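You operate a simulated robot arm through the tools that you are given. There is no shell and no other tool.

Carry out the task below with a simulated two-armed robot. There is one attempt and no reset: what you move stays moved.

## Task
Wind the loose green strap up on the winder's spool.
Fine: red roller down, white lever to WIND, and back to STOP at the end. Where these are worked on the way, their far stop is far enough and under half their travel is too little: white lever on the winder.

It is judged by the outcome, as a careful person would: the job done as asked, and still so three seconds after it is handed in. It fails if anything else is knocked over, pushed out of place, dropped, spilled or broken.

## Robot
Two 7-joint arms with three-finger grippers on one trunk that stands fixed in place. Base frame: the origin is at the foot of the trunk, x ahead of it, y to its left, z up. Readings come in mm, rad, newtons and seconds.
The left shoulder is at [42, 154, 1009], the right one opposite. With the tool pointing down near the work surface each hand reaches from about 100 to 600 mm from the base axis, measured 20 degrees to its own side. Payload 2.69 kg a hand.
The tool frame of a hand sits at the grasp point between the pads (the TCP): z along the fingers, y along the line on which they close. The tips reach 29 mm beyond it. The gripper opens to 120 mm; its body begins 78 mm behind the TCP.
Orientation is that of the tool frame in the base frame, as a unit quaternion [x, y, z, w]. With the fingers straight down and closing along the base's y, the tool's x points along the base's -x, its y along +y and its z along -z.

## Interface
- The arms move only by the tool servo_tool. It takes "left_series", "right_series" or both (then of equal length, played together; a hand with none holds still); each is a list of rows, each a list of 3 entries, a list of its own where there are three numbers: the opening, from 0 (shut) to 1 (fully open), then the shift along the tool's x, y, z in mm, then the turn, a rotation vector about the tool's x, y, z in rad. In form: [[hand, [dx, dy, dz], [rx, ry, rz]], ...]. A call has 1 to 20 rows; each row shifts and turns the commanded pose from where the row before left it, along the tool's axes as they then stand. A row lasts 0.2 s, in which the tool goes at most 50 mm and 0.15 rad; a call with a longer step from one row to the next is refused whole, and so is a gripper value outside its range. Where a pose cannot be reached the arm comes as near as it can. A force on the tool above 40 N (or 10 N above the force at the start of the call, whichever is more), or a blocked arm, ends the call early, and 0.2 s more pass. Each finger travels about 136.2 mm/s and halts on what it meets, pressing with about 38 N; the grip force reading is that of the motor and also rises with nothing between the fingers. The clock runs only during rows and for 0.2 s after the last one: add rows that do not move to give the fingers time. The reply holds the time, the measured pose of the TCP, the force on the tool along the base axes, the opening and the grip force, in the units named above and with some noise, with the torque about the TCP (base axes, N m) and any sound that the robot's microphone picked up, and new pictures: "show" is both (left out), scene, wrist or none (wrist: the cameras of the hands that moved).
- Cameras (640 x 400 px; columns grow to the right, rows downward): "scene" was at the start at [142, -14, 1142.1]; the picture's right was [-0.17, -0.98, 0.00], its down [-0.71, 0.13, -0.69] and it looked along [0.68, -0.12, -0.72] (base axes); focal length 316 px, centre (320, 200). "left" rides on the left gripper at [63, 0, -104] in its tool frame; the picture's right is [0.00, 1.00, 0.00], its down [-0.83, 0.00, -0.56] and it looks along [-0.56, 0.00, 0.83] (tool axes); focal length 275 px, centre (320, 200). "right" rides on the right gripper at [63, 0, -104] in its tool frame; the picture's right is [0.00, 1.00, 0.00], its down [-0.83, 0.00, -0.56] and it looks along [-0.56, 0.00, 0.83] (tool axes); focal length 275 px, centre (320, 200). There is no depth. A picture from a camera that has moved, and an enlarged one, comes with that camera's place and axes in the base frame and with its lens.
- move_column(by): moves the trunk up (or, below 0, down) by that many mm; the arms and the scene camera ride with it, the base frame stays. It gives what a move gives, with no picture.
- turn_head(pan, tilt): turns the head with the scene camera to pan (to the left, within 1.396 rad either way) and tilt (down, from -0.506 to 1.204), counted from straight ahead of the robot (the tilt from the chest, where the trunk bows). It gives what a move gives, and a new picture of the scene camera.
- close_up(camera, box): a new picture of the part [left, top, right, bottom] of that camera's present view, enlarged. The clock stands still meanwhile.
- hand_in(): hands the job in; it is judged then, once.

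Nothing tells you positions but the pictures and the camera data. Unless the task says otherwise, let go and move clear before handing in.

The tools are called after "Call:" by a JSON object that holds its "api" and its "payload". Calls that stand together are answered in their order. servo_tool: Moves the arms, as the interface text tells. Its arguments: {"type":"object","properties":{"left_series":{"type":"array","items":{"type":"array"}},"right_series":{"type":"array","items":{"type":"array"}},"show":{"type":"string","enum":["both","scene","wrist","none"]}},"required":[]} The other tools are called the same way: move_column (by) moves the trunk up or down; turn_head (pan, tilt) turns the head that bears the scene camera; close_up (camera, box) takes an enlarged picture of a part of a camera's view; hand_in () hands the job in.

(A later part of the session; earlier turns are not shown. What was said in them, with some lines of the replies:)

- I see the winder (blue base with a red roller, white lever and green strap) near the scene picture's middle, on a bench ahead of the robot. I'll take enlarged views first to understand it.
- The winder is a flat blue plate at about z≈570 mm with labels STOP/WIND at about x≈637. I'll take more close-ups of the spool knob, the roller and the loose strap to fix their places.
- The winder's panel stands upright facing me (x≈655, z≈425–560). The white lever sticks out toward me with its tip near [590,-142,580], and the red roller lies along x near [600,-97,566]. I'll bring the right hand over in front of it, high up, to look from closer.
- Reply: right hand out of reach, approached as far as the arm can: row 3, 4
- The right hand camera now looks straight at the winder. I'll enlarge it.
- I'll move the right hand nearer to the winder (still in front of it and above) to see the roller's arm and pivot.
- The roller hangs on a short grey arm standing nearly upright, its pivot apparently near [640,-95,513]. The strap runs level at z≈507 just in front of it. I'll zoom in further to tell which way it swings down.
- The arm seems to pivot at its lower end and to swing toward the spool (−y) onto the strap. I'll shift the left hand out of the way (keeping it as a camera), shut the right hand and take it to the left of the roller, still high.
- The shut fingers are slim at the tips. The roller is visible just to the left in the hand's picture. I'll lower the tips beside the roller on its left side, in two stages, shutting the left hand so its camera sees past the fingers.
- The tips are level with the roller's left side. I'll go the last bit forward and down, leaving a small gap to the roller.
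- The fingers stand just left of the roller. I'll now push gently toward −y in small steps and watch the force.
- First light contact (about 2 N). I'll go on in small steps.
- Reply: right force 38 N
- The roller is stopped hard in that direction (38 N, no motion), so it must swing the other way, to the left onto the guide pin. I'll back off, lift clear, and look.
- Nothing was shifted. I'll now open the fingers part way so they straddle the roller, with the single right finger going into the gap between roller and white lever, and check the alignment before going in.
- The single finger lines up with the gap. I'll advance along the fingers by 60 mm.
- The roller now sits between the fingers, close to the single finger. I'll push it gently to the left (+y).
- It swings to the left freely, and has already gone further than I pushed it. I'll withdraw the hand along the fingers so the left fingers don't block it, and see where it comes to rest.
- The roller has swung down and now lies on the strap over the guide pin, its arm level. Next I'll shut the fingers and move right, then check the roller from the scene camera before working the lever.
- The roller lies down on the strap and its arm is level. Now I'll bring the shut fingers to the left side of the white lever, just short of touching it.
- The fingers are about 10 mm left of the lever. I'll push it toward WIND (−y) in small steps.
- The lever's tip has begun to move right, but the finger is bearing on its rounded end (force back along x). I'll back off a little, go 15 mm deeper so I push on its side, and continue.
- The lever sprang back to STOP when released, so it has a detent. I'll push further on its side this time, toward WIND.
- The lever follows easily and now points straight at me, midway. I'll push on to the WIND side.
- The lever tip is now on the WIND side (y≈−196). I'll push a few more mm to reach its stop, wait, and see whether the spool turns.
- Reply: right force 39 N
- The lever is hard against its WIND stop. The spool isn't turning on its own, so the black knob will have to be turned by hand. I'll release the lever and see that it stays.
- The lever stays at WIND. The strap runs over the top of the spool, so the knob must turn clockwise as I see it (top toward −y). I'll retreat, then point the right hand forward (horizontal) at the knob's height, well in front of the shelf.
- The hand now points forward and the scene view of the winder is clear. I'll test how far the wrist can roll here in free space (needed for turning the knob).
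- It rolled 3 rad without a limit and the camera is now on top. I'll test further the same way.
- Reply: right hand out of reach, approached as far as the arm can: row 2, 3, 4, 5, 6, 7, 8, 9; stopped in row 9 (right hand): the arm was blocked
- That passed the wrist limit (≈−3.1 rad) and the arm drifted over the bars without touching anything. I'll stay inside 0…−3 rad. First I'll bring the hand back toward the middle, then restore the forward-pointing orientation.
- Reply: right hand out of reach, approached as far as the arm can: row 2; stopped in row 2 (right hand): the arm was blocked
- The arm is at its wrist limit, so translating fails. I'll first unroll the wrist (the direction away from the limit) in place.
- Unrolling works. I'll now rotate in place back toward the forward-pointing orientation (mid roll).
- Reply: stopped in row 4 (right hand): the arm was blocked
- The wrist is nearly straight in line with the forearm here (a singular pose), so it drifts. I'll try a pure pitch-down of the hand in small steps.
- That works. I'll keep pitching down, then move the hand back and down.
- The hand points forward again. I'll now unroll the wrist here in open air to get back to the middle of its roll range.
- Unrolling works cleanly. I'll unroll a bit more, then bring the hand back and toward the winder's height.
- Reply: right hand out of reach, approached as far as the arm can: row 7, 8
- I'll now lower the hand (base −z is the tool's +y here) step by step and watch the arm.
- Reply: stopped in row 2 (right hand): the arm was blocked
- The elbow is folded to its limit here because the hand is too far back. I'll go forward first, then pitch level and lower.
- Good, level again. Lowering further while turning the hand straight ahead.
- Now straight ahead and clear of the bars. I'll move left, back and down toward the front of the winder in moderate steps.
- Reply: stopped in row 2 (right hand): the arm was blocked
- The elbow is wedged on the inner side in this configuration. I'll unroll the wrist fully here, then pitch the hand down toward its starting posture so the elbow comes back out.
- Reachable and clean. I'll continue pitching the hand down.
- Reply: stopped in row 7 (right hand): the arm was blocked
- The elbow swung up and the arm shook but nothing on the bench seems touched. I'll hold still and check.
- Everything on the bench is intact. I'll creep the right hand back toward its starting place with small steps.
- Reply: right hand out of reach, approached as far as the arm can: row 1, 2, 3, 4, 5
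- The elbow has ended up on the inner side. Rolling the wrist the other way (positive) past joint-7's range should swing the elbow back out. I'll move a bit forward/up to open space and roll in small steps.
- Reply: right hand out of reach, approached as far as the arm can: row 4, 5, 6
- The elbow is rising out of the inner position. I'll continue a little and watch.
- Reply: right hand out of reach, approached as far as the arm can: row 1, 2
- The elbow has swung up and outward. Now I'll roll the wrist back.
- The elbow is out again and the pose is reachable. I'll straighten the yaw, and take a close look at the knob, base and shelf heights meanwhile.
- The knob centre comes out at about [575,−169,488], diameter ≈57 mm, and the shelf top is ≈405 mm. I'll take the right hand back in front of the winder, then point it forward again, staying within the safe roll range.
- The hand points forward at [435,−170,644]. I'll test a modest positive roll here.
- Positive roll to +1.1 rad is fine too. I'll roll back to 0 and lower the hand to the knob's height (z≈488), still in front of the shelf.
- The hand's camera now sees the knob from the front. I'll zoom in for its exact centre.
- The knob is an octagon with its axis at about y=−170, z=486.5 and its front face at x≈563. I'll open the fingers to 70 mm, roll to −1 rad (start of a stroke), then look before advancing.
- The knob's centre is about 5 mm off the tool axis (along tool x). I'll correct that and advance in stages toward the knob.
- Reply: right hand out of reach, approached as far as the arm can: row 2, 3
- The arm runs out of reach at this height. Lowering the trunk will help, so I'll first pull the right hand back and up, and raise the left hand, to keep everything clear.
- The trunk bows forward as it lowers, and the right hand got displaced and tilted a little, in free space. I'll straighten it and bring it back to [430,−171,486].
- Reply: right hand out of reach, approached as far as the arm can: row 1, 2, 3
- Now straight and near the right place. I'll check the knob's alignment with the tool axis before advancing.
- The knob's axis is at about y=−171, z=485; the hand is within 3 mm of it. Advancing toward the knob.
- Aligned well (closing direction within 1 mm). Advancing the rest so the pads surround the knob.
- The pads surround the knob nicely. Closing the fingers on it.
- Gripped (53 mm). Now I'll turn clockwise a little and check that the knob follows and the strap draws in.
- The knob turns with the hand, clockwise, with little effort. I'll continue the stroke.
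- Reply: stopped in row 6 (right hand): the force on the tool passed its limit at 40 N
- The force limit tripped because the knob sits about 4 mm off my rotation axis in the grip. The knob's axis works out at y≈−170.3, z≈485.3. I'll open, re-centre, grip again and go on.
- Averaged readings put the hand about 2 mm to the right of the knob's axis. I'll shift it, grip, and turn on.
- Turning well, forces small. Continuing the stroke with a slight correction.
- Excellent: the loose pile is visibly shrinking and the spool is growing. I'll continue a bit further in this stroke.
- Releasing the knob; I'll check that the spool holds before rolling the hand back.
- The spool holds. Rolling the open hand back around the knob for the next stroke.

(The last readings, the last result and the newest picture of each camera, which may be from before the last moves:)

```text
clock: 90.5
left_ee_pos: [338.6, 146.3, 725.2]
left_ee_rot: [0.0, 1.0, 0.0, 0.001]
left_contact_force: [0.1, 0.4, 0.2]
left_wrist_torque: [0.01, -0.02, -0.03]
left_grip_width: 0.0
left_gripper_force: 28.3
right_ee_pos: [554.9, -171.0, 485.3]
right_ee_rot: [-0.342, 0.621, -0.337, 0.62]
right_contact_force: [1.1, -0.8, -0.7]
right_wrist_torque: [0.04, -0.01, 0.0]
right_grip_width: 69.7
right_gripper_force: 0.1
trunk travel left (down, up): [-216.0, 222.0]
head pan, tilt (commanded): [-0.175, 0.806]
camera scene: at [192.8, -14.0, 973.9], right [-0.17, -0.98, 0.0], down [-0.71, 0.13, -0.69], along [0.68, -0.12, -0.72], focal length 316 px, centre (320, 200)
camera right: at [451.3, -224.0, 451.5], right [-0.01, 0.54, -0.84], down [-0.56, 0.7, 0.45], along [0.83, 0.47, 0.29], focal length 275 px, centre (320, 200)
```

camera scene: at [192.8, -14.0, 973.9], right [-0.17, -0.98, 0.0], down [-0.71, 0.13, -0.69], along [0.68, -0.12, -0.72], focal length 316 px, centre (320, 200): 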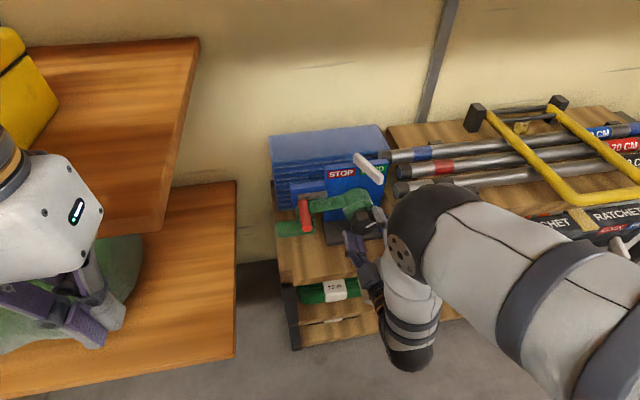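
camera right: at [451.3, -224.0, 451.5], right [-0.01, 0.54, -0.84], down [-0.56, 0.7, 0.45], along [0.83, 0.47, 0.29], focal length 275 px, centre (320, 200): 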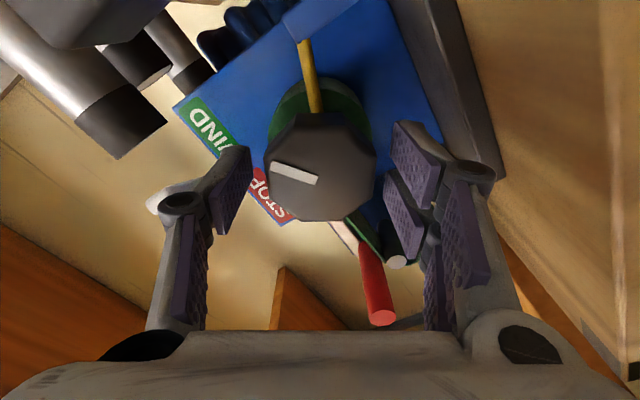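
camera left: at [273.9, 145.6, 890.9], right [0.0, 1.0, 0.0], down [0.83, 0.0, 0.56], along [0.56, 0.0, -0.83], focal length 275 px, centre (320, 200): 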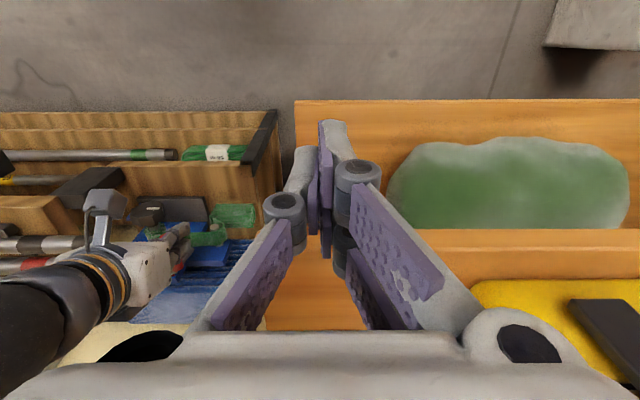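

Back at the start of a stroke and well centred. Gripping and turning again.

Call:
{"api": "servo_tool", "payload": {"right_series": [[0.4, [0, 0, 2], [0, 0, 0]], [0, [0, 0, 0], [0, 0, 0]], [0, [0, 0, 0], [0, 0, 0]], [0, [0, 0, 0], [0, 0, 0.13]], [0, [0, 0, 0], [0, 0, 0.13]], [0, [0, 0, 0], [0, 0, 0.13]], [0, [0, 0, 0], [0, 0, 0.13]], [0, [0, 0, 0], [0, 0, 0.13]], [0, [0, 0, 0], [0, 0, 0.13]], [0, [0, 0, 0], [0, 0, 0.13]], [0, [0, 0, 0], [0, 0, 0.13]]], "show": "scene"}}

Call:
{"api": "close_up", "payload": {"camera": "scene", "box": [260, 150, 440, 290]}}

```text
clock: 92.9
left_ee_pos: [335.6, 146.6, 725.5]
left_ee_rot: [0.0, 1.0, 0.0, 0.0]
left_contact_force: [0.6, -0.1, -0.5]
left_wrist_torque: [0.02, -0.01, 0.03]
left_grip_width: 0.1
left_gripper_force: 28.2
right_ee_pos: [556.3, -171.0, 483.3]
right_ee_rot: [0.013, 0.71, 0.019, 0.704]
right_contact_force: [-27.9, 11.9, -11.2]
right_wrist_torque: [-0.03, -0.16, 0.66]
right_grip_width: 52.6
right_gripper_force: 45.3
trunk travel left (down, up): [-216.0, 222.0]
head pan, tilt (commanded): [-0.175, 0.806]
camera scene: at [192.2, -13.6, 974.0], right [-0.17, -0.98, 0.0], down [-0.71, 0.13, -0.69], along [0.68, -0.12, -0.72], focal length 316 px, centre (320, 200)
```

scene: 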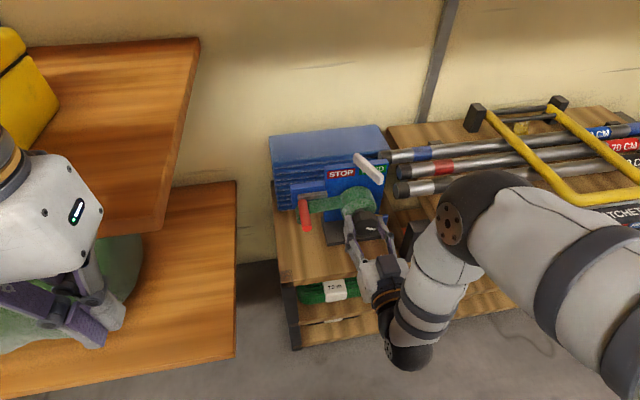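

```text
2.86 times, centred on (350, 220) of scene
camera zoom: at [192.2, -13.6, 974.0], right [-0.17, -0.98, 0.0], down [-0.71, 0.13, -0.69], along [0.68, -0.12, -0.72], focal length 902 px, centre (234, 143)
```

zoom: 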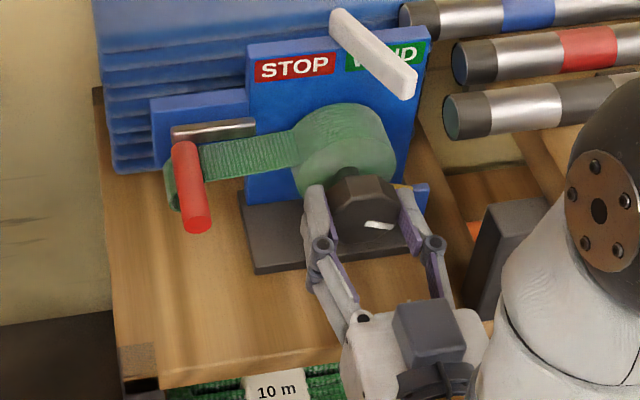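

The loose pile is gone from the shelf; only the run between the guide pin and the spool remains. Let me look closely.

Call:
{"api": "close_up", "payload": {"camera": "right", "box": [160, 0, 640, 300]}}

Call:
{"api": "close_up", "payload": {"camera": "scene", "box": [290, 180, 390, 250]}}

Call:
{"api": "close_up", "payload": {"camera": "left", "box": [0, 180, 320, 400]}}

```text
1.33 times, centred on (400, 150) of right
camera zoom: at [451.6, -167.5, 422.1], right [-0.01, 1.0, 0.04], down [-0.55, -0.04, 0.83], along [0.84, -0.02, 0.55], focal length 367 px, centre (213, 267)
```

zoom: 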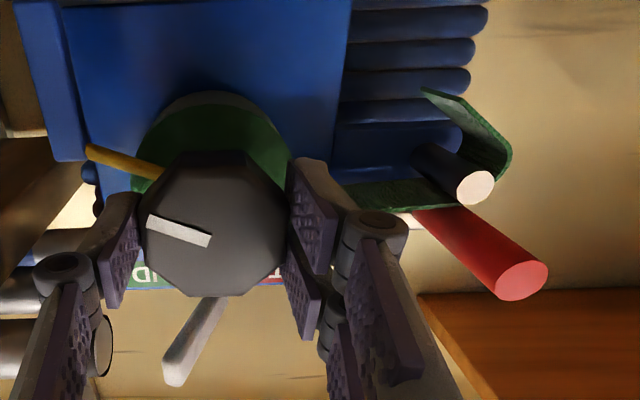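

```text
5.71 times, centred on (340, 215) of scene
camera zoom: at [192.2, -13.6, 974.0], right [-0.17, -0.98, 0.0], down [-0.71, 0.13, -0.69], along [0.68, -0.12, -0.72], focal length 1804 px, centre (206, 114)
```

zoom: 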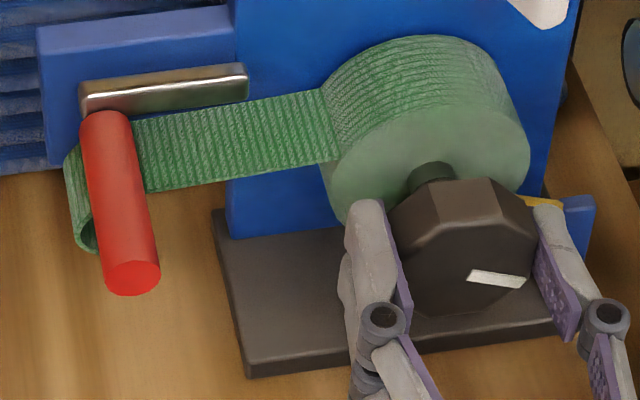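

```text
1.82 times, centred on (160, 290) of left
camera zoom: at [273.4, 145.9, 830.9], right [0.0, 1.0, 0.0], down [0.83, 0.0, 0.56], along [0.56, 0.0, -0.83], focal length 500 px, centre (611, 36)
```

zoom: 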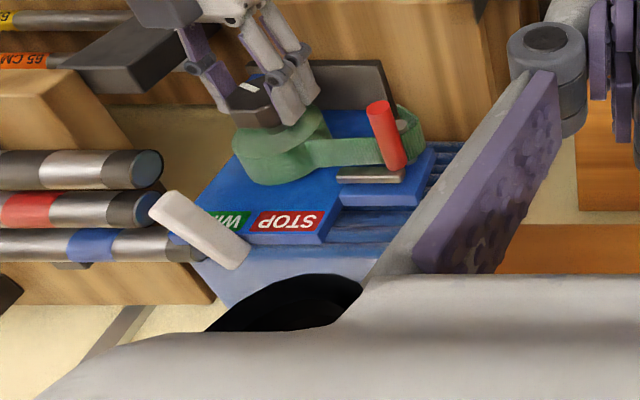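

The strap's tail is now only a short end over the guide pin. I'll keep winding to take it up, watching force and strap.

Call:
{"api": "servo_tool", "payload": {"right_series": [[0, [0, 0, -1], [0, 0, 0.12]], [0, [0, 0, 0], [0, 0, 0.12]], [0, [0, 0, 0], [0, 0, 0.12]], [0, [0, 0, 0], [0, 0, 0.12]]], "show": "scene"}}

Call:
{"api": "close_up", "payload": {"camera": "scene", "box": [290, 180, 390, 250]}}

```text
clock: 93.9
left_ee_pos: [336.7, 148.2, 726.5]
left_ee_rot: [0.001, 1.0, -0.001, 0.001]
left_contact_force: [0.6, 0.5, 0.7]
left_wrist_torque: [-0.02, 0.01, -0.01]
left_grip_width: 0.0
left_gripper_force: 28.3
right_ee_pos: [555.6, -170.6, 483.4]
right_ee_rot: [0.181, 0.686, 0.184, 0.68]
right_contact_force: [-16.7, 19.3, -16.0]
right_wrist_torque: [-0.03, 0.39, 0.89]
right_grip_width: 52.5
right_gripper_force: 44.8
trunk travel left (down, up): [-216.0, 222.0]
head pan, tilt (commanded): [-0.175, 0.806]
camera scene: at [193.0, -13.4, 973.9], right [-0.17, -0.98, 0.0], down [-0.71, 0.13, -0.69], along [0.68, -0.12, -0.72], focal length 316 px, centre (320, 200)
```

scene: 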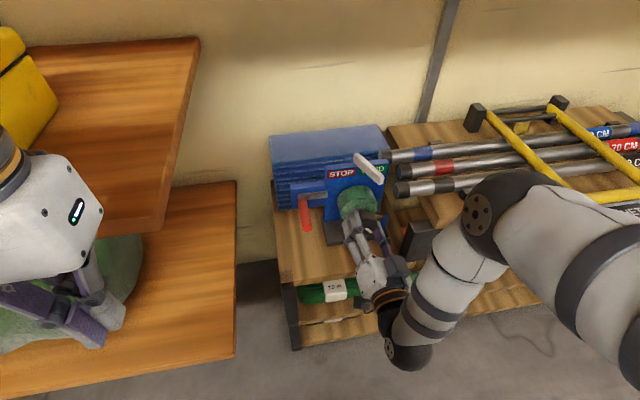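

```text
5.71 times, centred on (340, 215) of scene
camera zoom: at [193.0, -13.4, 973.9], right [-0.17, -0.98, 0.0], down [-0.71, 0.13, -0.69], along [0.68, -0.12, -0.72], focal length 1804 px, centre (206, 114)
```

zoom: 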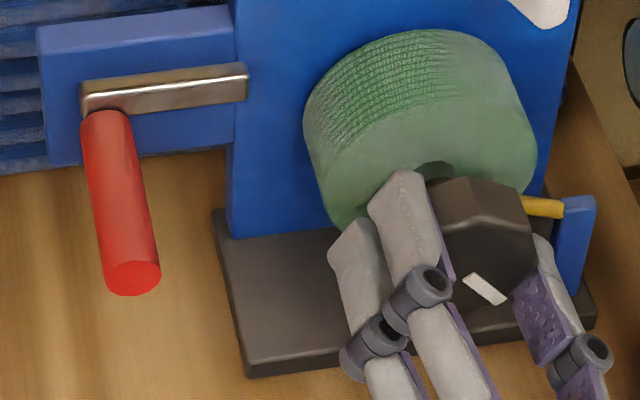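

The strap is now completely on the spool. I'll give it a small extra turn to settle, easing the side load, then release.

Call:
{"api": "servo_tool", "payload": {"right_series": [[0, [1.8, 0.7, -1], [0, 0, 0.1]], [0, [0, 0, 0], [0, 0, 0.1]], [0, [0, 0, 0], [0, 0, 0]], [0.58, [0, 0, 0], [0, 0, 0]], [0.58, [0, 0, 0], [0, 0, 0]], [0.58, [0, 0, 0], [0, 0, 0]]]}}

Call:
{"api": "close_up", "payload": {"camera": "scene", "box": [270, 160, 410, 260]}}

Call:
{"api": "close_up", "payload": {"camera": "right", "box": [160, 0, 640, 300]}}

```text
clock: 95.3
left_ee_pos: [337.6, 146.0, 725.8]
left_ee_rot: [0.0, 1.0, 0.0, 0.0]
left_contact_force: [-0.3, -0.2, -0.7]
left_wrist_torque: [0.01, 0.02, 0.03]
left_grip_width: 0.0
left_gripper_force: 28.8
right_ee_pos: [555.4, -169.8, 484.6]
right_ee_rot: [0.249, 0.663, 0.25, 0.66]
right_contact_force: [0.9, 0.2, 0.2]
right_wrist_torque: [-0.02, 0.01, 0.01]
right_grip_width: 69.8
right_gripper_force: 0.0
trunk travel left (down, up): [-216.0, 222.0]
head pan, tilt (commanded): [-0.175, 0.806]
camera scene: at [192.8, -14.0, 973.9], right [-0.17, -0.98, 0.0], down [-0.71, 0.13, -0.69], along [0.68, -0.12, -0.72], focal length 316 px, centre (320, 200)
camera right: at [451.1, -127.7, 436.5], right [0.0, 0.75, 0.66], down [-0.55, -0.55, 0.63], along [0.83, -0.36, 0.42], focal length 275 px, centre (320, 200)
```

scene: 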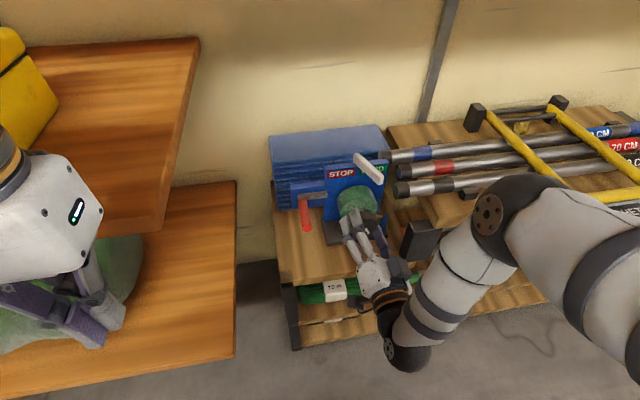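
right: 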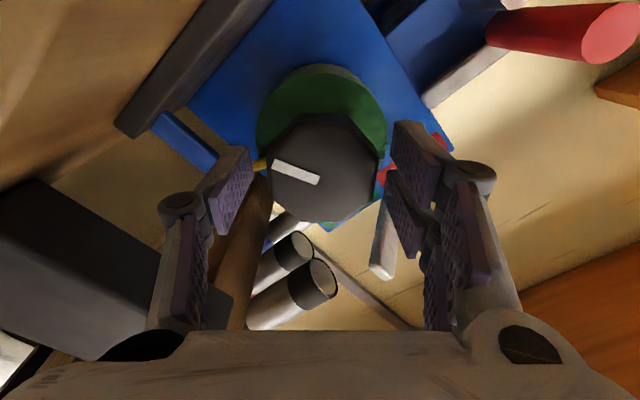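

```text
4.00 times, centred on (340, 210) of scene
camera zoom: at [192.8, -14.0, 973.9], right [-0.17, -0.98, 0.0], down [-0.71, 0.13, -0.69], along [0.68, -0.12, -0.72], focal length 1263 px, centre (240, 160)
```

zoom: 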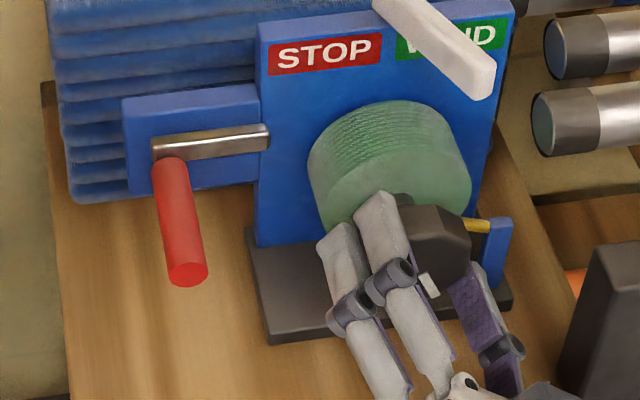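

```text
1.33 times, centred on (400, 150) of right
camera zoom: at [451.1, -127.7, 436.5], right [0.0, 0.75, 0.66], down [-0.55, -0.55, 0.63], along [0.83, -0.36, 0.42], focal length 367 px, centre (213, 267)
```

zoom: 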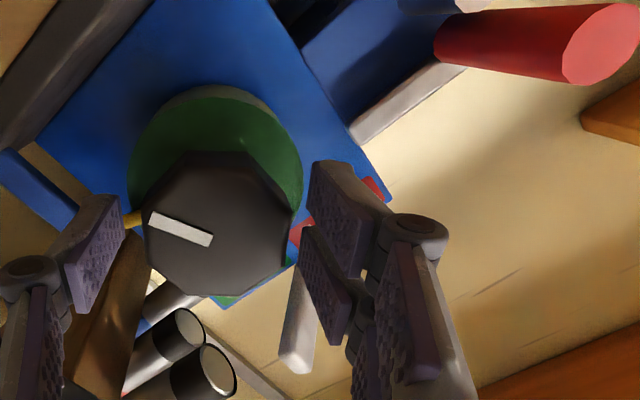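

Everything is wound. I'll back straight off the knob, shut the fingers, roll level, and rise to the lever's height on its right side (still in front of it).

Call:
{"api": "servo_tool", "payload": {"right_series": [[0.58, [0, 0, -25], [0, 0, 0]], [0.58, [0, 0, -25], [0, 0, 0]], [0.58, [0, 0, -25], [0, 0, 0]], [0.3, [0, 0, 0], [0, 0, -0.144]], [0, [0, 0, 0], [0, 0, -0.144]], [0, [0, 0, 0], [0, 0, -0.144]], [0, [0, 0, 0], [0, 0, -0.144]], [0, [0, 0, 0], [0, 0, -0.144]], [0, [0, 0, 0], [0, 0, 0]]]}}

```text
clock: 97.3
left_ee_pos: [338.3, 145.8, 725.5]
left_ee_rot: [0.0, 1.0, 0.0, -0.001]
left_contact_force: [0.3, -0.7, -0.1]
left_wrist_torque: [-0.02, 0.02, 0.02]
left_grip_width: 0.1
left_gripper_force: 28.4
right_ee_pos: [481.6, -170.3, 484.4]
right_ee_rot: [-0.002, 0.708, 0.002, 0.706]
right_contact_force: [0.1, 0.3, 0.5]
right_wrist_torque: [-0.02, -0.04, 0.04]
right_grip_width: 0.0
right_gripper_force: 28.9
trunk travel left (down, up): [-216.0, 222.0]
head pan, tilt (commanded): [-0.175, 0.806]
camera scene: at [192.8, -14.0, 973.9], right [-0.17, -0.98, 0.0], down [-0.71, 0.13, -0.69], along [0.68, -0.12, -0.72], focal length 316 px, centre (320, 200)
camera right: at [376.6, -170.6, 421.6], right [0.0, 1.0, 0.0], down [-0.55, 0.0, 0.83], along [0.83, 0.01, 0.55], focal length 275 px, centre (320, 200)
```

scene: 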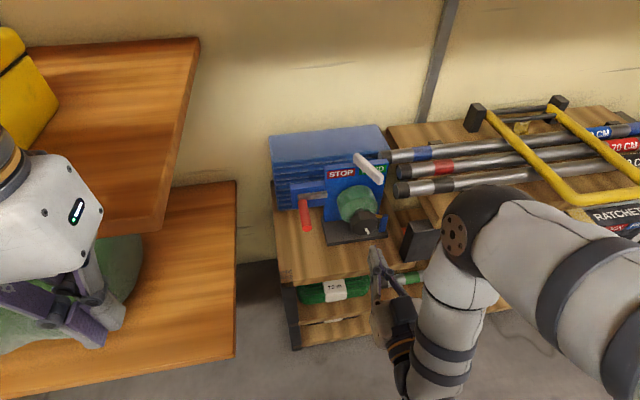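
right: 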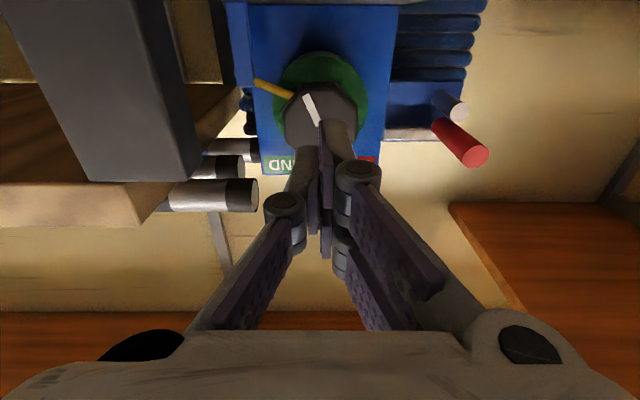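

The strap stays wound. Now rising to z≈586 and moving to y≈−222, in front of the lever's right side.

Call:
{"api": "servo_tool", "payload": {"right_series": [[0, [-34, -10, 0], [0, 0, 0]], [0, [-34, -21, 0], [0, 0, 0]], [0, [-34, -21, 0], [0, 0, 0]], [0, [0, 0, 0], [0, 0, 0]]]}}

Call:
{"api": "close_up", "payload": {"camera": "scene", "box": [290, 130, 450, 250]}}

```text
clock: 98.3
left_ee_pos: [337.3, 146.7, 724.9]
left_ee_rot: [0.0, 1.0, 0.0, 0.0]
left_contact_force: [-0.1, 0.2, 0.3]
left_wrist_torque: [0.02, -0.02, 0.02]
left_grip_width: 0.2
left_gripper_force: 28.5
right_ee_pos: [479.9, -223.0, 586.5]
right_ee_rot: [-0.001, 0.709, 0.002, 0.706]
right_contact_force: [-0.5, 1.0, 0.0]
right_wrist_torque: [0.02, 0.0, 0.02]
right_grip_width: 0.0
right_gripper_force: 28.3
trunk travel left (down, up): [-216.0, 222.0]
head pan, tilt (commanded): [-0.175, 0.806]
camera scene: at [192.7, -14.0, 973.9], right [-0.17, -0.98, 0.0], down [-0.71, 0.13, -0.69], along [0.68, -0.12, -0.72], focal length 316 px, centre (320, 200)
camera right: at [375.3, -222.6, 523.6], right [0.0, 1.0, 0.0], down [-0.55, 0.0, 0.83], along [0.83, 0.01, 0.55], focal length 275 px, centre (320, 200)
```

scene: 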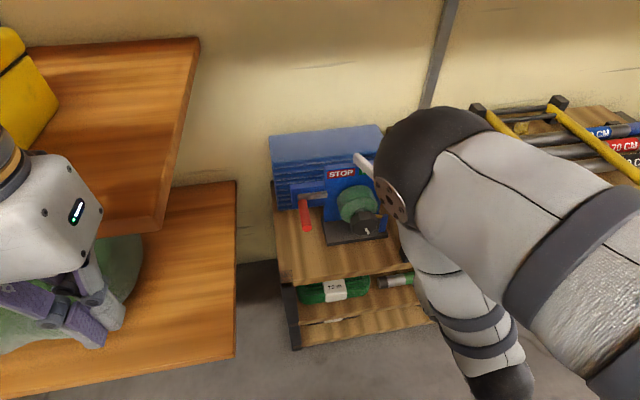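
right: 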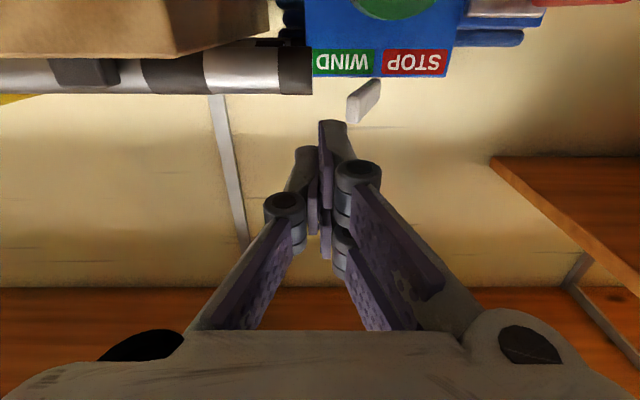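

```text
3.33 times, centred on (370, 190) of scene
camera zoom: at [192.7, -14.0, 973.9], right [-0.17, -0.98, 0.0], down [-0.71, 0.13, -0.69], along [0.68, -0.12, -0.72], focal length 1053 px, centre (153, 233)
```

zoom: 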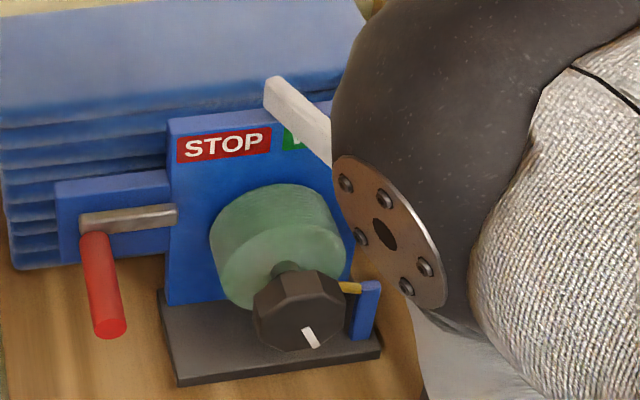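

The lever's end is at z≈573–593, and the nearest bar's top is ≈571 at y<−228. I'll raise the fist slightly to z≈590 and advance on the lever's right side.

Call:
{"api": "servo_tool", "payload": {"right_series": [[0, [-4, 2, 20], [0, 0, 0]], [0, [0, 0, 25], [0, 0, 0]], [0, [0, 0, 25], [0, 0, 0]], [0, [0, 0, 0], [0, 0, 0]]], "show": "wrist"}}

Call:
{"api": "close_up", "payload": {"camera": "right", "box": [200, 40, 440, 220]}}

```text
clock: 99.3
left_ee_pos: [337.0, 146.0, 724.6]
left_ee_rot: [0.0, 1.0, 0.0, 0.0]
left_contact_force: [-0.5, -0.1, 0.5]
left_wrist_torque: [-0.01, 0.02, 0.0]
left_grip_width: 0.0
left_gripper_force: 28.9
right_ee_pos: [550.6, -220.2, 588.8]
right_ee_rot: [-0.002, 0.708, 0.002, 0.706]
right_contact_force: [0.5, -0.2, 0.3]
right_wrist_torque: [-0.02, 0.0, 0.01]
right_grip_width: 0.2
right_gripper_force: 27.9
trunk travel left (down, up): [-216.0, 222.0]
head pan, tilt (commanded): [-0.175, 0.806]
camera right: at [446.8, -220.6, 525.6], right [0.0, 1.0, 0.0], down [-0.55, 0.0, 0.83], along [0.83, 0.01, 0.55], focal length 275 px, centre (320, 200)
```

right: 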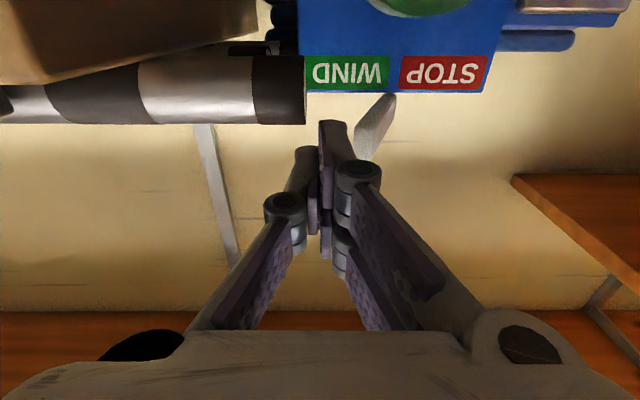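

```text
2.22 times, centred on (320, 130) of right
camera zoom: at [446.8, -220.6, 525.6], right [0.0, 1.0, 0.0], down [-0.55, 0.0, 0.83], along [0.83, 0.01, 0.55], focal length 612 px, centre (320, 356)
```

zoom: 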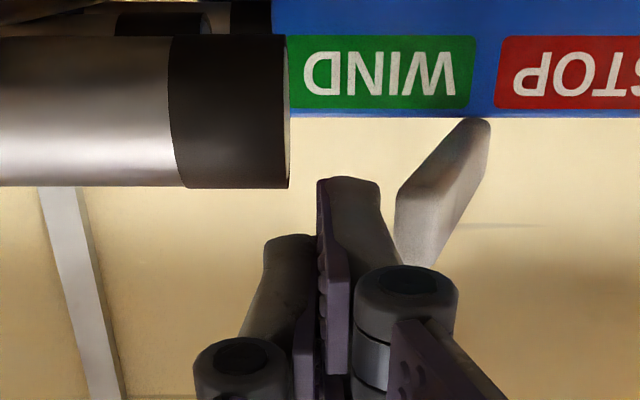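

The lever's right edge is ~4 mm left of my fist. I'll shift 2 mm further right, advance 22 mm so the fingers stand beside the lever, then push it left toward STOP.

Call:
{"api": "servo_tool", "payload": {"right_series": [[0, [0, -2, 0], [0, 0, 0]], [0, [0, 0, 12], [0, 0, 0]], [0, [0, 0, 12], [0, 0, 0]], [0, [0, 0, 0], [0, 0, 0]]], "show": "wrist"}}

Call:
{"api": "close_up", "payload": {"camera": "right", "box": [200, 40, 440, 220]}}

```text
clock: 100.3
left_ee_pos: [337.7, 146.1, 725.3]
left_ee_rot: [0.0, 1.0, 0.0, 0.0]
left_contact_force: [0.0, -0.7, 0.2]
left_wrist_torque: [-0.03, 0.02, -0.01]
left_grip_width: 0.0
left_gripper_force: 28.3
right_ee_pos: [576.3, -222.8, 588.8]
right_ee_rot: [-0.002, 0.708, 0.003, 0.706]
right_contact_force: [0.0, -0.7, -0.3]
right_wrist_torque: [0.01, 0.02, -0.03]
right_grip_width: 0.3
right_gripper_force: 28.9
trunk travel left (down, up): [-216.0, 222.0]
head pan, tilt (commanded): [-0.175, 0.806]
camera right: at [471.1, -221.7, 526.5], right [0.0, 1.0, 0.0], down [-0.55, 0.0, 0.83], along [0.83, 0.01, 0.55], focal length 275 px, centre (320, 200)
```

right: 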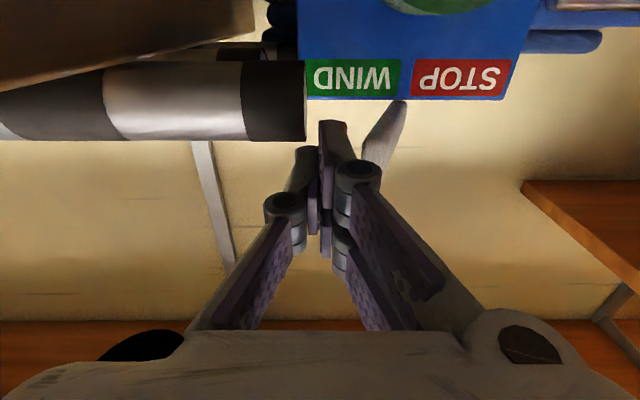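

```text
2.22 times, centred on (320, 130) of right
camera zoom: at [471.1, -221.7, 526.5], right [0.0, 1.0, 0.0], down [-0.55, 0.0, 0.83], along [0.83, 0.01, 0.55], focal length 612 px, centre (320, 356)
```

zoom: 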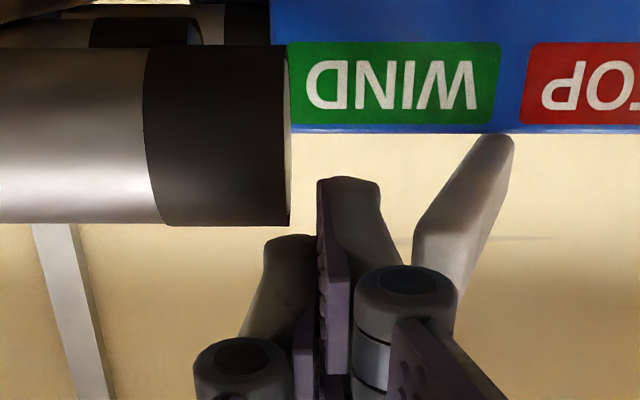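

Beside the lever now. I'll raise 6 mm so the lower finger meets it squarely, then push left (+y) in small steps.

Call:
{"api": "servo_tool", "payload": {"right_series": [[0, [-6, 0, 0], [0, 0, 0]], [0, [0, 5, 0], [0, 0, 0]], [0, [0, 5, 0], [0, 0, 0]], [0, [0, 5, 0], [0, 0, 0]], [0, [0, 5, 0], [0, 0, 0]], [0, [0, 5, 0], [0, 0, 0]]], "show": "wrist"}}

Call:
{"api": "close_up", "payload": {"camera": "right", "box": [200, 40, 440, 220]}}

```text
clock: 101.7
left_ee_pos: [338.1, 146.1, 726.1]
left_ee_rot: [0.0, 1.0, 0.0, 0.0]
left_contact_force: [-0.2, 0.4, -0.4]
left_wrist_torque: [0.02, 0.01, 0.03]
left_grip_width: 0.0
left_gripper_force: 28.5
right_ee_pos: [573.5, -196.2, 595.1]
right_ee_rot: [-0.001, 0.708, 0.002, 0.706]
right_contact_force: [0.3, -0.1, -0.9]
right_wrist_torque: [-0.02, 0.03, -0.02]
right_grip_width: 0.1
right_gripper_force: 28.3
trunk travel left (down, up): [-216.0, 222.0]
head pan, tilt (commanded): [-0.175, 0.806]
camera right: at [470.0, -196.1, 532.9], right [0.0, 1.0, 0.0], down [-0.55, 0.0, 0.83], along [0.83, 0.01, 0.55], focal length 275 px, centre (320, 200)
```

right: 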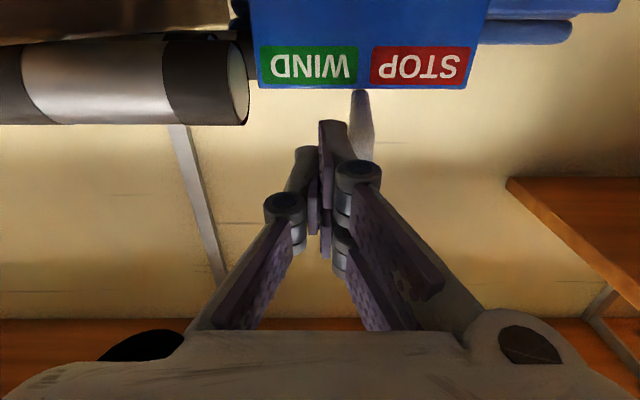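

```text
2.22 times, centred on (320, 130) of right
camera zoom: at [470.0, -196.1, 532.9], right [0.0, 1.0, 0.0], down [-0.55, 0.0, 0.83], along [0.83, 0.01, 0.55], focal length 612 px, centre (320, 356)
```

zoom: 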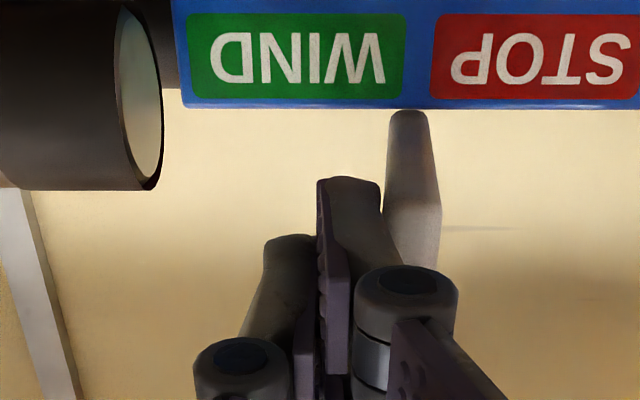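

The lever has come to the middle, moving freely. Continuing toward STOP.

Call:
{"api": "servo_tool", "payload": {"right_series": [[0, [0, 5, 0], [0, 0, 0]], [0, [0, 5, 0], [0, 0, 0]], [0, [0, 5, 0], [0, 0, 0]], [0, [0, 4, 0], [0, 0, 0]], [0, [0, 0, 0], [0, 0, 0]]], "show": "wrist"}}

Call:
{"api": "close_up", "payload": {"camera": "right", "box": [200, 40, 440, 220]}}

```text
clock: 102.9
left_ee_pos: [338.1, 146.3, 726.7]
left_ee_rot: [0.001, 1.0, 0.0, 0.0]
left_contact_force: [-0.3, 0.0, -0.3]
left_wrist_torque: [-0.01, -0.04, -0.01]
left_grip_width: 0.1
left_gripper_force: 28.4
right_ee_pos: [574.6, -178.1, 594.9]
right_ee_rot: [-0.001, 0.708, 0.002, 0.706]
right_contact_force: [0.8, -0.2, -0.4]
right_wrist_torque: [0.03, -0.03, 0.03]
right_grip_width: 0.0
right_gripper_force: 28.0
trunk travel left (down, up): [-216.0, 222.0]
head pan, tilt (commanded): [-0.175, 0.806]
camera right: at [469.8, -177.5, 533.3], right [0.0, 1.0, 0.0], down [-0.55, 0.0, 0.83], along [0.83, 0.01, 0.55], focal length 275 px, centre (320, 200)
```

right: 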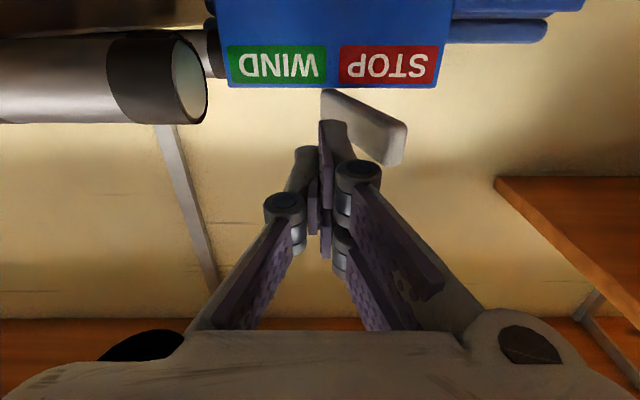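

```text
2.22 times, centred on (320, 130) of right
camera zoom: at [469.8, -177.5, 533.3], right [0.0, 1.0, 0.0], down [-0.55, 0.0, 0.83], along [0.83, 0.01, 0.55], focal length 612 px, centre (320, 356)
```

zoom: 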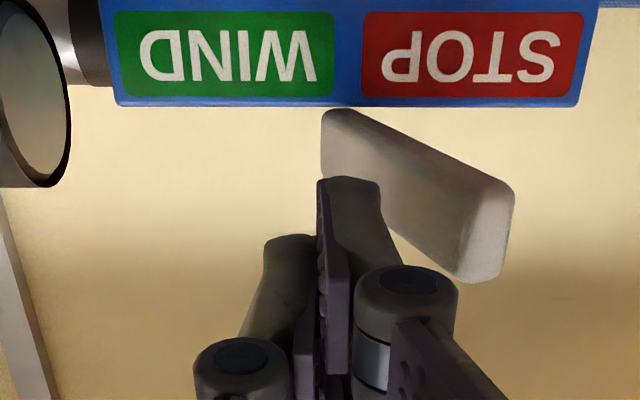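

The lever has snapped over to STOP. I'll nudge it gently to be sure it rests on its stop.

Call:
{"api": "servo_tool", "payload": {"right_series": [[0, [0, 3, 0], [0, 0, 0]], [0, [0, 2, 0], [0, 0, 0]], [0, [0, 2, 0], [0, 0, 0]], [0, [0, 1, 0], [0, 0, 0]]], "show": "wrist"}}

Call:
{"api": "close_up", "payload": {"camera": "right", "box": [200, 40, 440, 220]}}

```text
clock: 103.9
left_ee_pos: [337.6, 145.7, 725.8]
left_ee_rot: [-0.001, 1.0, 0.0, 0.0]
left_contact_force: [0.6, -1.1, -0.6]
left_wrist_torque: [-0.04, 0.01, -0.02]
left_grip_width: 0.2
left_gripper_force: 28.7
right_ee_pos: [575.0, -170.0, 594.8]
right_ee_rot: [0.0, 0.708, 0.001, 0.706]
right_contact_force: [-0.5, -0.2, 0.6]
right_wrist_torque: [0.02, -0.02, 0.04]
right_grip_width: 0.0
right_gripper_force: 28.7
trunk travel left (down, up): [-216.0, 222.0]
head pan, tilt (commanded): [-0.175, 0.806]
camera right: at [470.4, -169.3, 532.5], right [0.0, 1.0, 0.0], down [-0.55, 0.0, 0.83], along [0.83, 0.01, 0.55], focal length 275 px, centre (320, 200)
```

right: 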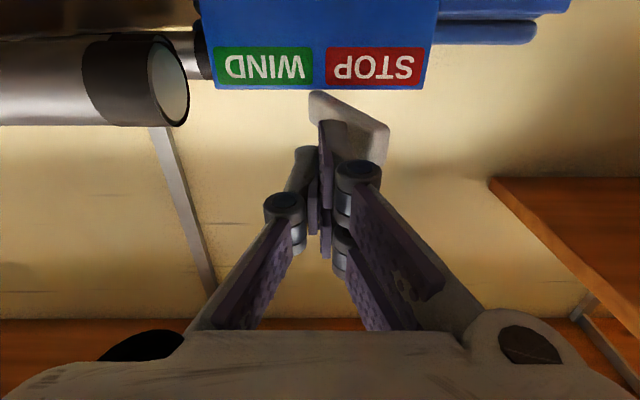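

```text
2.22 times, centred on (320, 130) of right
camera zoom: at [470.4, -169.3, 532.5], right [0.0, 1.0, 0.0], down [-0.55, 0.0, 0.83], along [0.83, 0.01, 0.55], focal length 612 px, centre (320, 356)
```

zoom: 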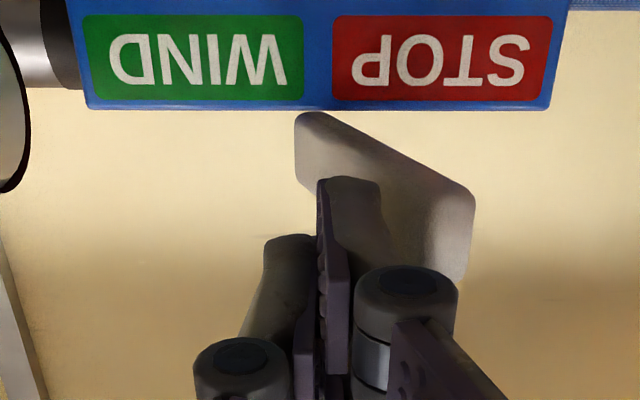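

Call:
{"api": "servo_tool", "payload": {"right_series": [[0, [0, 2, 0], [0, 0, 0]], [0, [0, 1.5, 0], [0, 0, 0]], [0, [0, 1, 0], [0, 0, 0]]], "show": "none"}}

```text
clock: 104.7
left_ee_pos: [337.8, 145.5, 726.2]
left_ee_rot: [-0.001, 1.0, 0.0, 0.0]
left_contact_force: [-0.1, 0.4, -0.3]
left_wrist_torque: [0.02, -0.01, 0.02]
left_grip_width: 0.0
left_gripper_force: 28.3
right_ee_pos: [574.7, -163.9, 595.2]
right_ee_rot: [-0.001, 0.708, 0.002, 0.706]
right_contact_force: [0.0, 0.3, 0.5]
right_wrist_torque: [0.03, 0.01, 0.03]
right_grip_width: 0.0
right_gripper_force: 28.5
trunk travel left (down, up): [-216.0, 222.0]
head pan, tilt (commanded): [-0.175, 0.806]
```

Call:
{"api": "close_up", "payload": {"camera": "right", "box": [200, 40, 440, 220]}}

Call:
{"api": "servo_tool", "payload": {"right_series": [[0, [0, 2, 0], [0, 0, 0]], [0, [0, 2, 0], [0, 0, 0]]], "show": "wrist"}}

```text
2.22 times, centred on (320, 130) of right
camera zoom: at [470.1, -165.2, 532.8], right [0.0, 1.0, 0.0], down [-0.55, 0.0, 0.83], along [0.83, 0.01, 0.55], focal length 612 px, centre (320, 356)
```

zoom: 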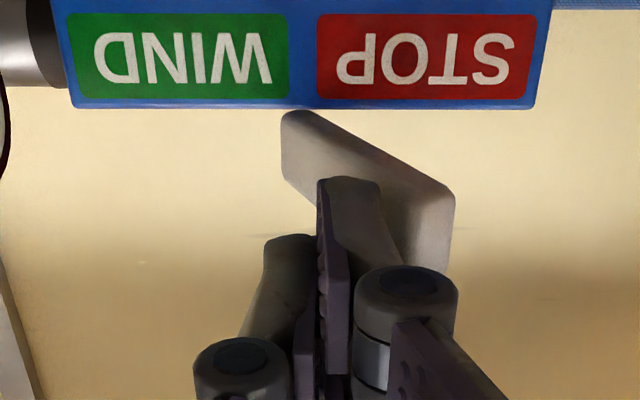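

```text
clock: 105.3
left_ee_pos: [336.9, 146.3, 725.4]
left_ee_rot: [0.0, 1.0, 0.0, 0.0]
left_contact_force: [0.2, -0.3, -0.1]
left_wrist_torque: [0.01, -0.04, 0.01]
left_grip_width: 0.0
left_gripper_force: 28.5
right_ee_pos: [574.6, -162.7, 594.6]
right_ee_rot: [0.0, 0.708, 0.0, 0.706]
right_contact_force: [-1.6, -6.9, 0.2]
right_wrist_torque: [-0.07, 0.01, -0.12]
right_grip_width: 0.2
right_gripper_force: 28.6
trunk travel left (down, up): [-216.0, 222.0]
head pan, tilt (commanded): [-0.175, 0.806]
camera right: at [470.1, -162.0, 533.0], right [0.0, 1.0, 0.0], down [-0.55, 0.0, 0.83], along [0.83, 0.0, 0.55], focal length 275 px, centre (320, 200)
```

right: 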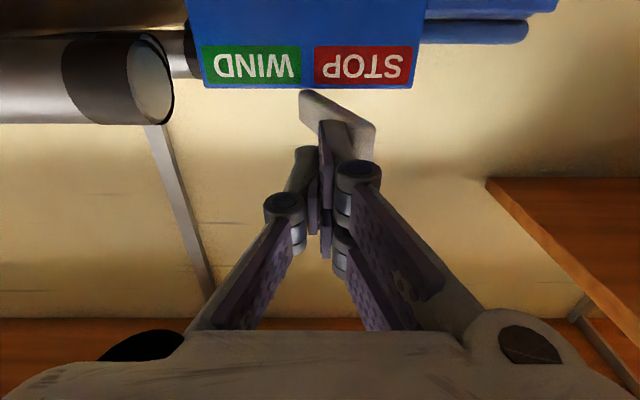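

Firm contact (7 N) confirms the lever sits on its STOP stop. I'll back away to the right and then straight back.

Call:
{"api": "servo_tool", "payload": {"right_series": [[0, [0, -6, 0], [0, 0, 0]], [0, [0, -6, 0], [0, 0, 0]], [0, [0, 0, -30], [0, 0, 0]], [0, [0, 0, -30], [0, 0, 0]], [0, [-20, 0, -25], [0, 0, 0]], [0, [-20, 0, 0], [0, 0, 0]], [0, [0, 0, 0], [0, 0, 0]]]}}

Call:
{"api": "close_up", "payload": {"camera": "scene", "box": [260, 110, 440, 260]}}

Call:
{"api": "close_up", "payload": {"camera": "left", "box": [60, 170, 320, 330]}}

```text
clock: 106.9
left_ee_pos: [337.8, 146.3, 725.4]
left_ee_rot: [0.0, 1.0, 0.001, 0.0]
left_contact_force: [-0.2, 0.4, 0.8]
left_wrist_torque: [0.03, 0.02, 0.03]
left_grip_width: 0.0
left_gripper_force: 28.3
right_ee_pos: [489.2, -175.0, 634.9]
right_ee_rot: [-0.002, 0.708, 0.002, 0.706]
right_contact_force: [0.1, -0.7, -0.3]
right_wrist_torque: [0.0, 0.0, -0.01]
right_grip_width: 0.2
right_gripper_force: 28.7
trunk travel left (down, up): [-216.0, 222.0]
head pan, tilt (commanded): [-0.175, 0.806]
camera scene: at [192.7, -14.0, 973.9], right [-0.17, -0.98, 0.0], down [-0.71, 0.13, -0.69], along [0.68, -0.12, -0.72], focal length 316 px, centre (320, 200)
camera right: at [384.9, -174.3, 572.5], right [0.0, 1.0, 0.0], down [-0.55, 0.0, 0.83], along [0.83, 0.01, 0.55], focal length 275 px, centre (320, 200)
```

scene: 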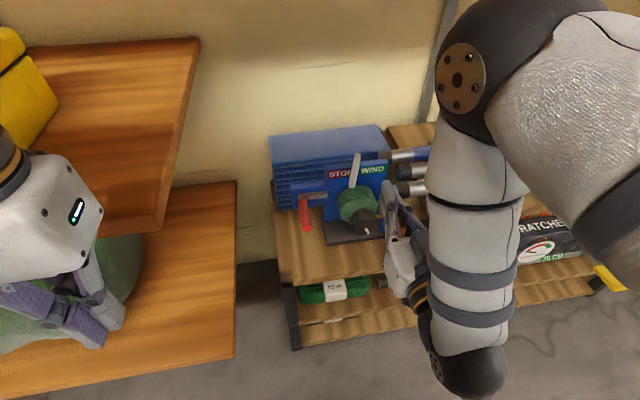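
right: 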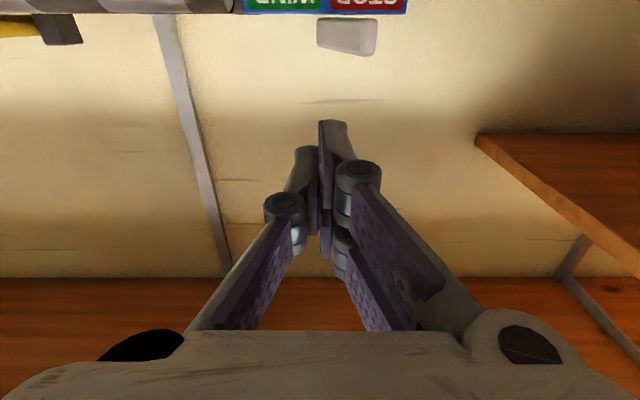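

```text
2.67 times, centred on (350, 185) of scene
camera zoom: at [192.7, -14.0, 973.9], right [-0.17, -0.98, 0.0], down [-0.71, 0.13, -0.69], along [0.68, -0.12, -0.72], focal length 842 px, centre (240, 240)
```

zoom: 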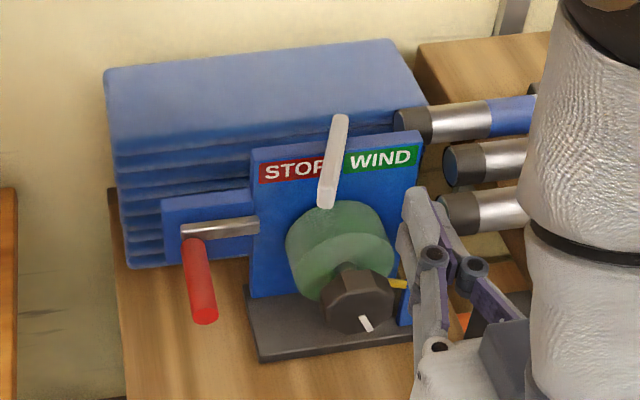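

```text
2.46 times, centred on (190, 250) of left
camera zoom: at [273.9, 145.6, 830.8], right [0.0, 1.0, 0.0], down [0.83, 0.0, 0.56], along [0.56, 0.0, -0.83], focal length 678 px, centre (640, 77)
```

zoom: 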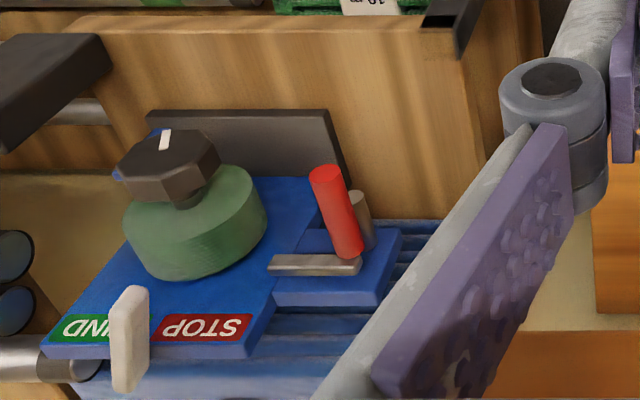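

The strap is fully wound, the roller is down, and the lever is back at STOP, with both hands clear. I'll wait briefly to confirm that nothing changes before handing in.

Call:
{"api": "servo_tool", "payload": {"right_series": [[0, [-15, 0, 0], [0, 0, 0]], [0, [0, 0, 0], [0, 0, 0]], [0, [0, 0, 0], [0, 0, 0]], [0, [0, 0, 0], [0, 0, 0]], [0, [0, 0, 0], [0, 0, 0]], [0, [0, 0, 0], [0, 0, 0]], [0, [0, 0, 0], [0, 0, 0]], [0, [0, 0, 0], [0, 0, 0]]], "show": "scene"}}

Call:
{"api": "close_up", "payload": {"camera": "scene", "box": [260, 110, 440, 260]}}

```text
clock: 108.7
left_ee_pos: [337.5, 146.1, 725.1]
left_ee_rot: [0.0, 1.0, -0.001, 0.0]
left_contact_force: [-0.6, 0.3, -1.5]
left_wrist_torque: [0.01, -0.02, 0.02]
left_grip_width: 0.1
left_gripper_force: 28.4
right_ee_pos: [489.7, -175.1, 649.6]
right_ee_rot: [-0.002, 0.708, 0.003, 0.706]
right_contact_force: [0.3, 1.0, 0.1]
right_wrist_torque: [0.04, 0.01, -0.01]
right_grip_width: 0.0
right_gripper_force: 28.2
trunk travel left (down, up): [-216.0, 222.0]
head pan, tilt (commanded): [-0.175, 0.806]
camera scene: at [192.8, -14.0, 973.9], right [-0.17, -0.98, 0.0], down [-0.71, 0.13, -0.69], along [0.68, -0.12, -0.72], focal length 316 px, centre (320, 200)
```

scene: 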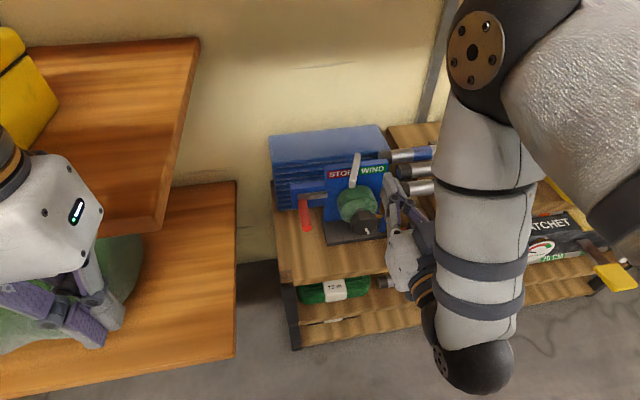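

```text
2.67 times, centred on (350, 185) of scene
camera zoom: at [192.8, -14.0, 973.9], right [-0.17, -0.98, 0.0], down [-0.71, 0.13, -0.69], along [0.68, -0.12, -0.72], focal length 842 px, centre (240, 240)
```

zoom: 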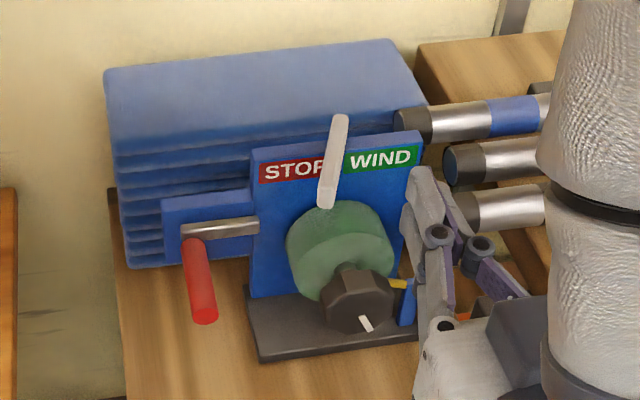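

The view has not changed after the wait: the strap is wound on the spool, the roller is down, the lever is at STOP, and the hands are clear. Handing in now.

Call:
{"api": "hand_in", "payload": {}}

```text
The job is handed in.
```

The green strap is fully wound onto the winder's spool. The red roller is down and the white lever is back at STOP. I handed the job in with both hands clear; after about 1.5 s of waiting, nothing had moved.

- **Roller:** it swings down to the left, onto the guide pin. I first pushed it right and met its stop at 38 N, then backed off. I saw nothing shift.
- **Lever:** I pushed it against its WIND stop before winding and against its STOP stop afterwards.
- **Spool:** it does not turn by itself at WIND. I turned the black knob clockwise by hand until no strap was left on the shelf or the guide pin.
- **Arm trouble:** while I tested the wrist's roll, the right arm ran into its joint limits and swung over the bars and the yellow handle. The pictures showed nothing touched or moved there. In the last pictures the right arm hid part of that area, so I did not get a final view of all of it.
- **Trunk:** I lowered it by 160 mm to reach the knob and left it there.
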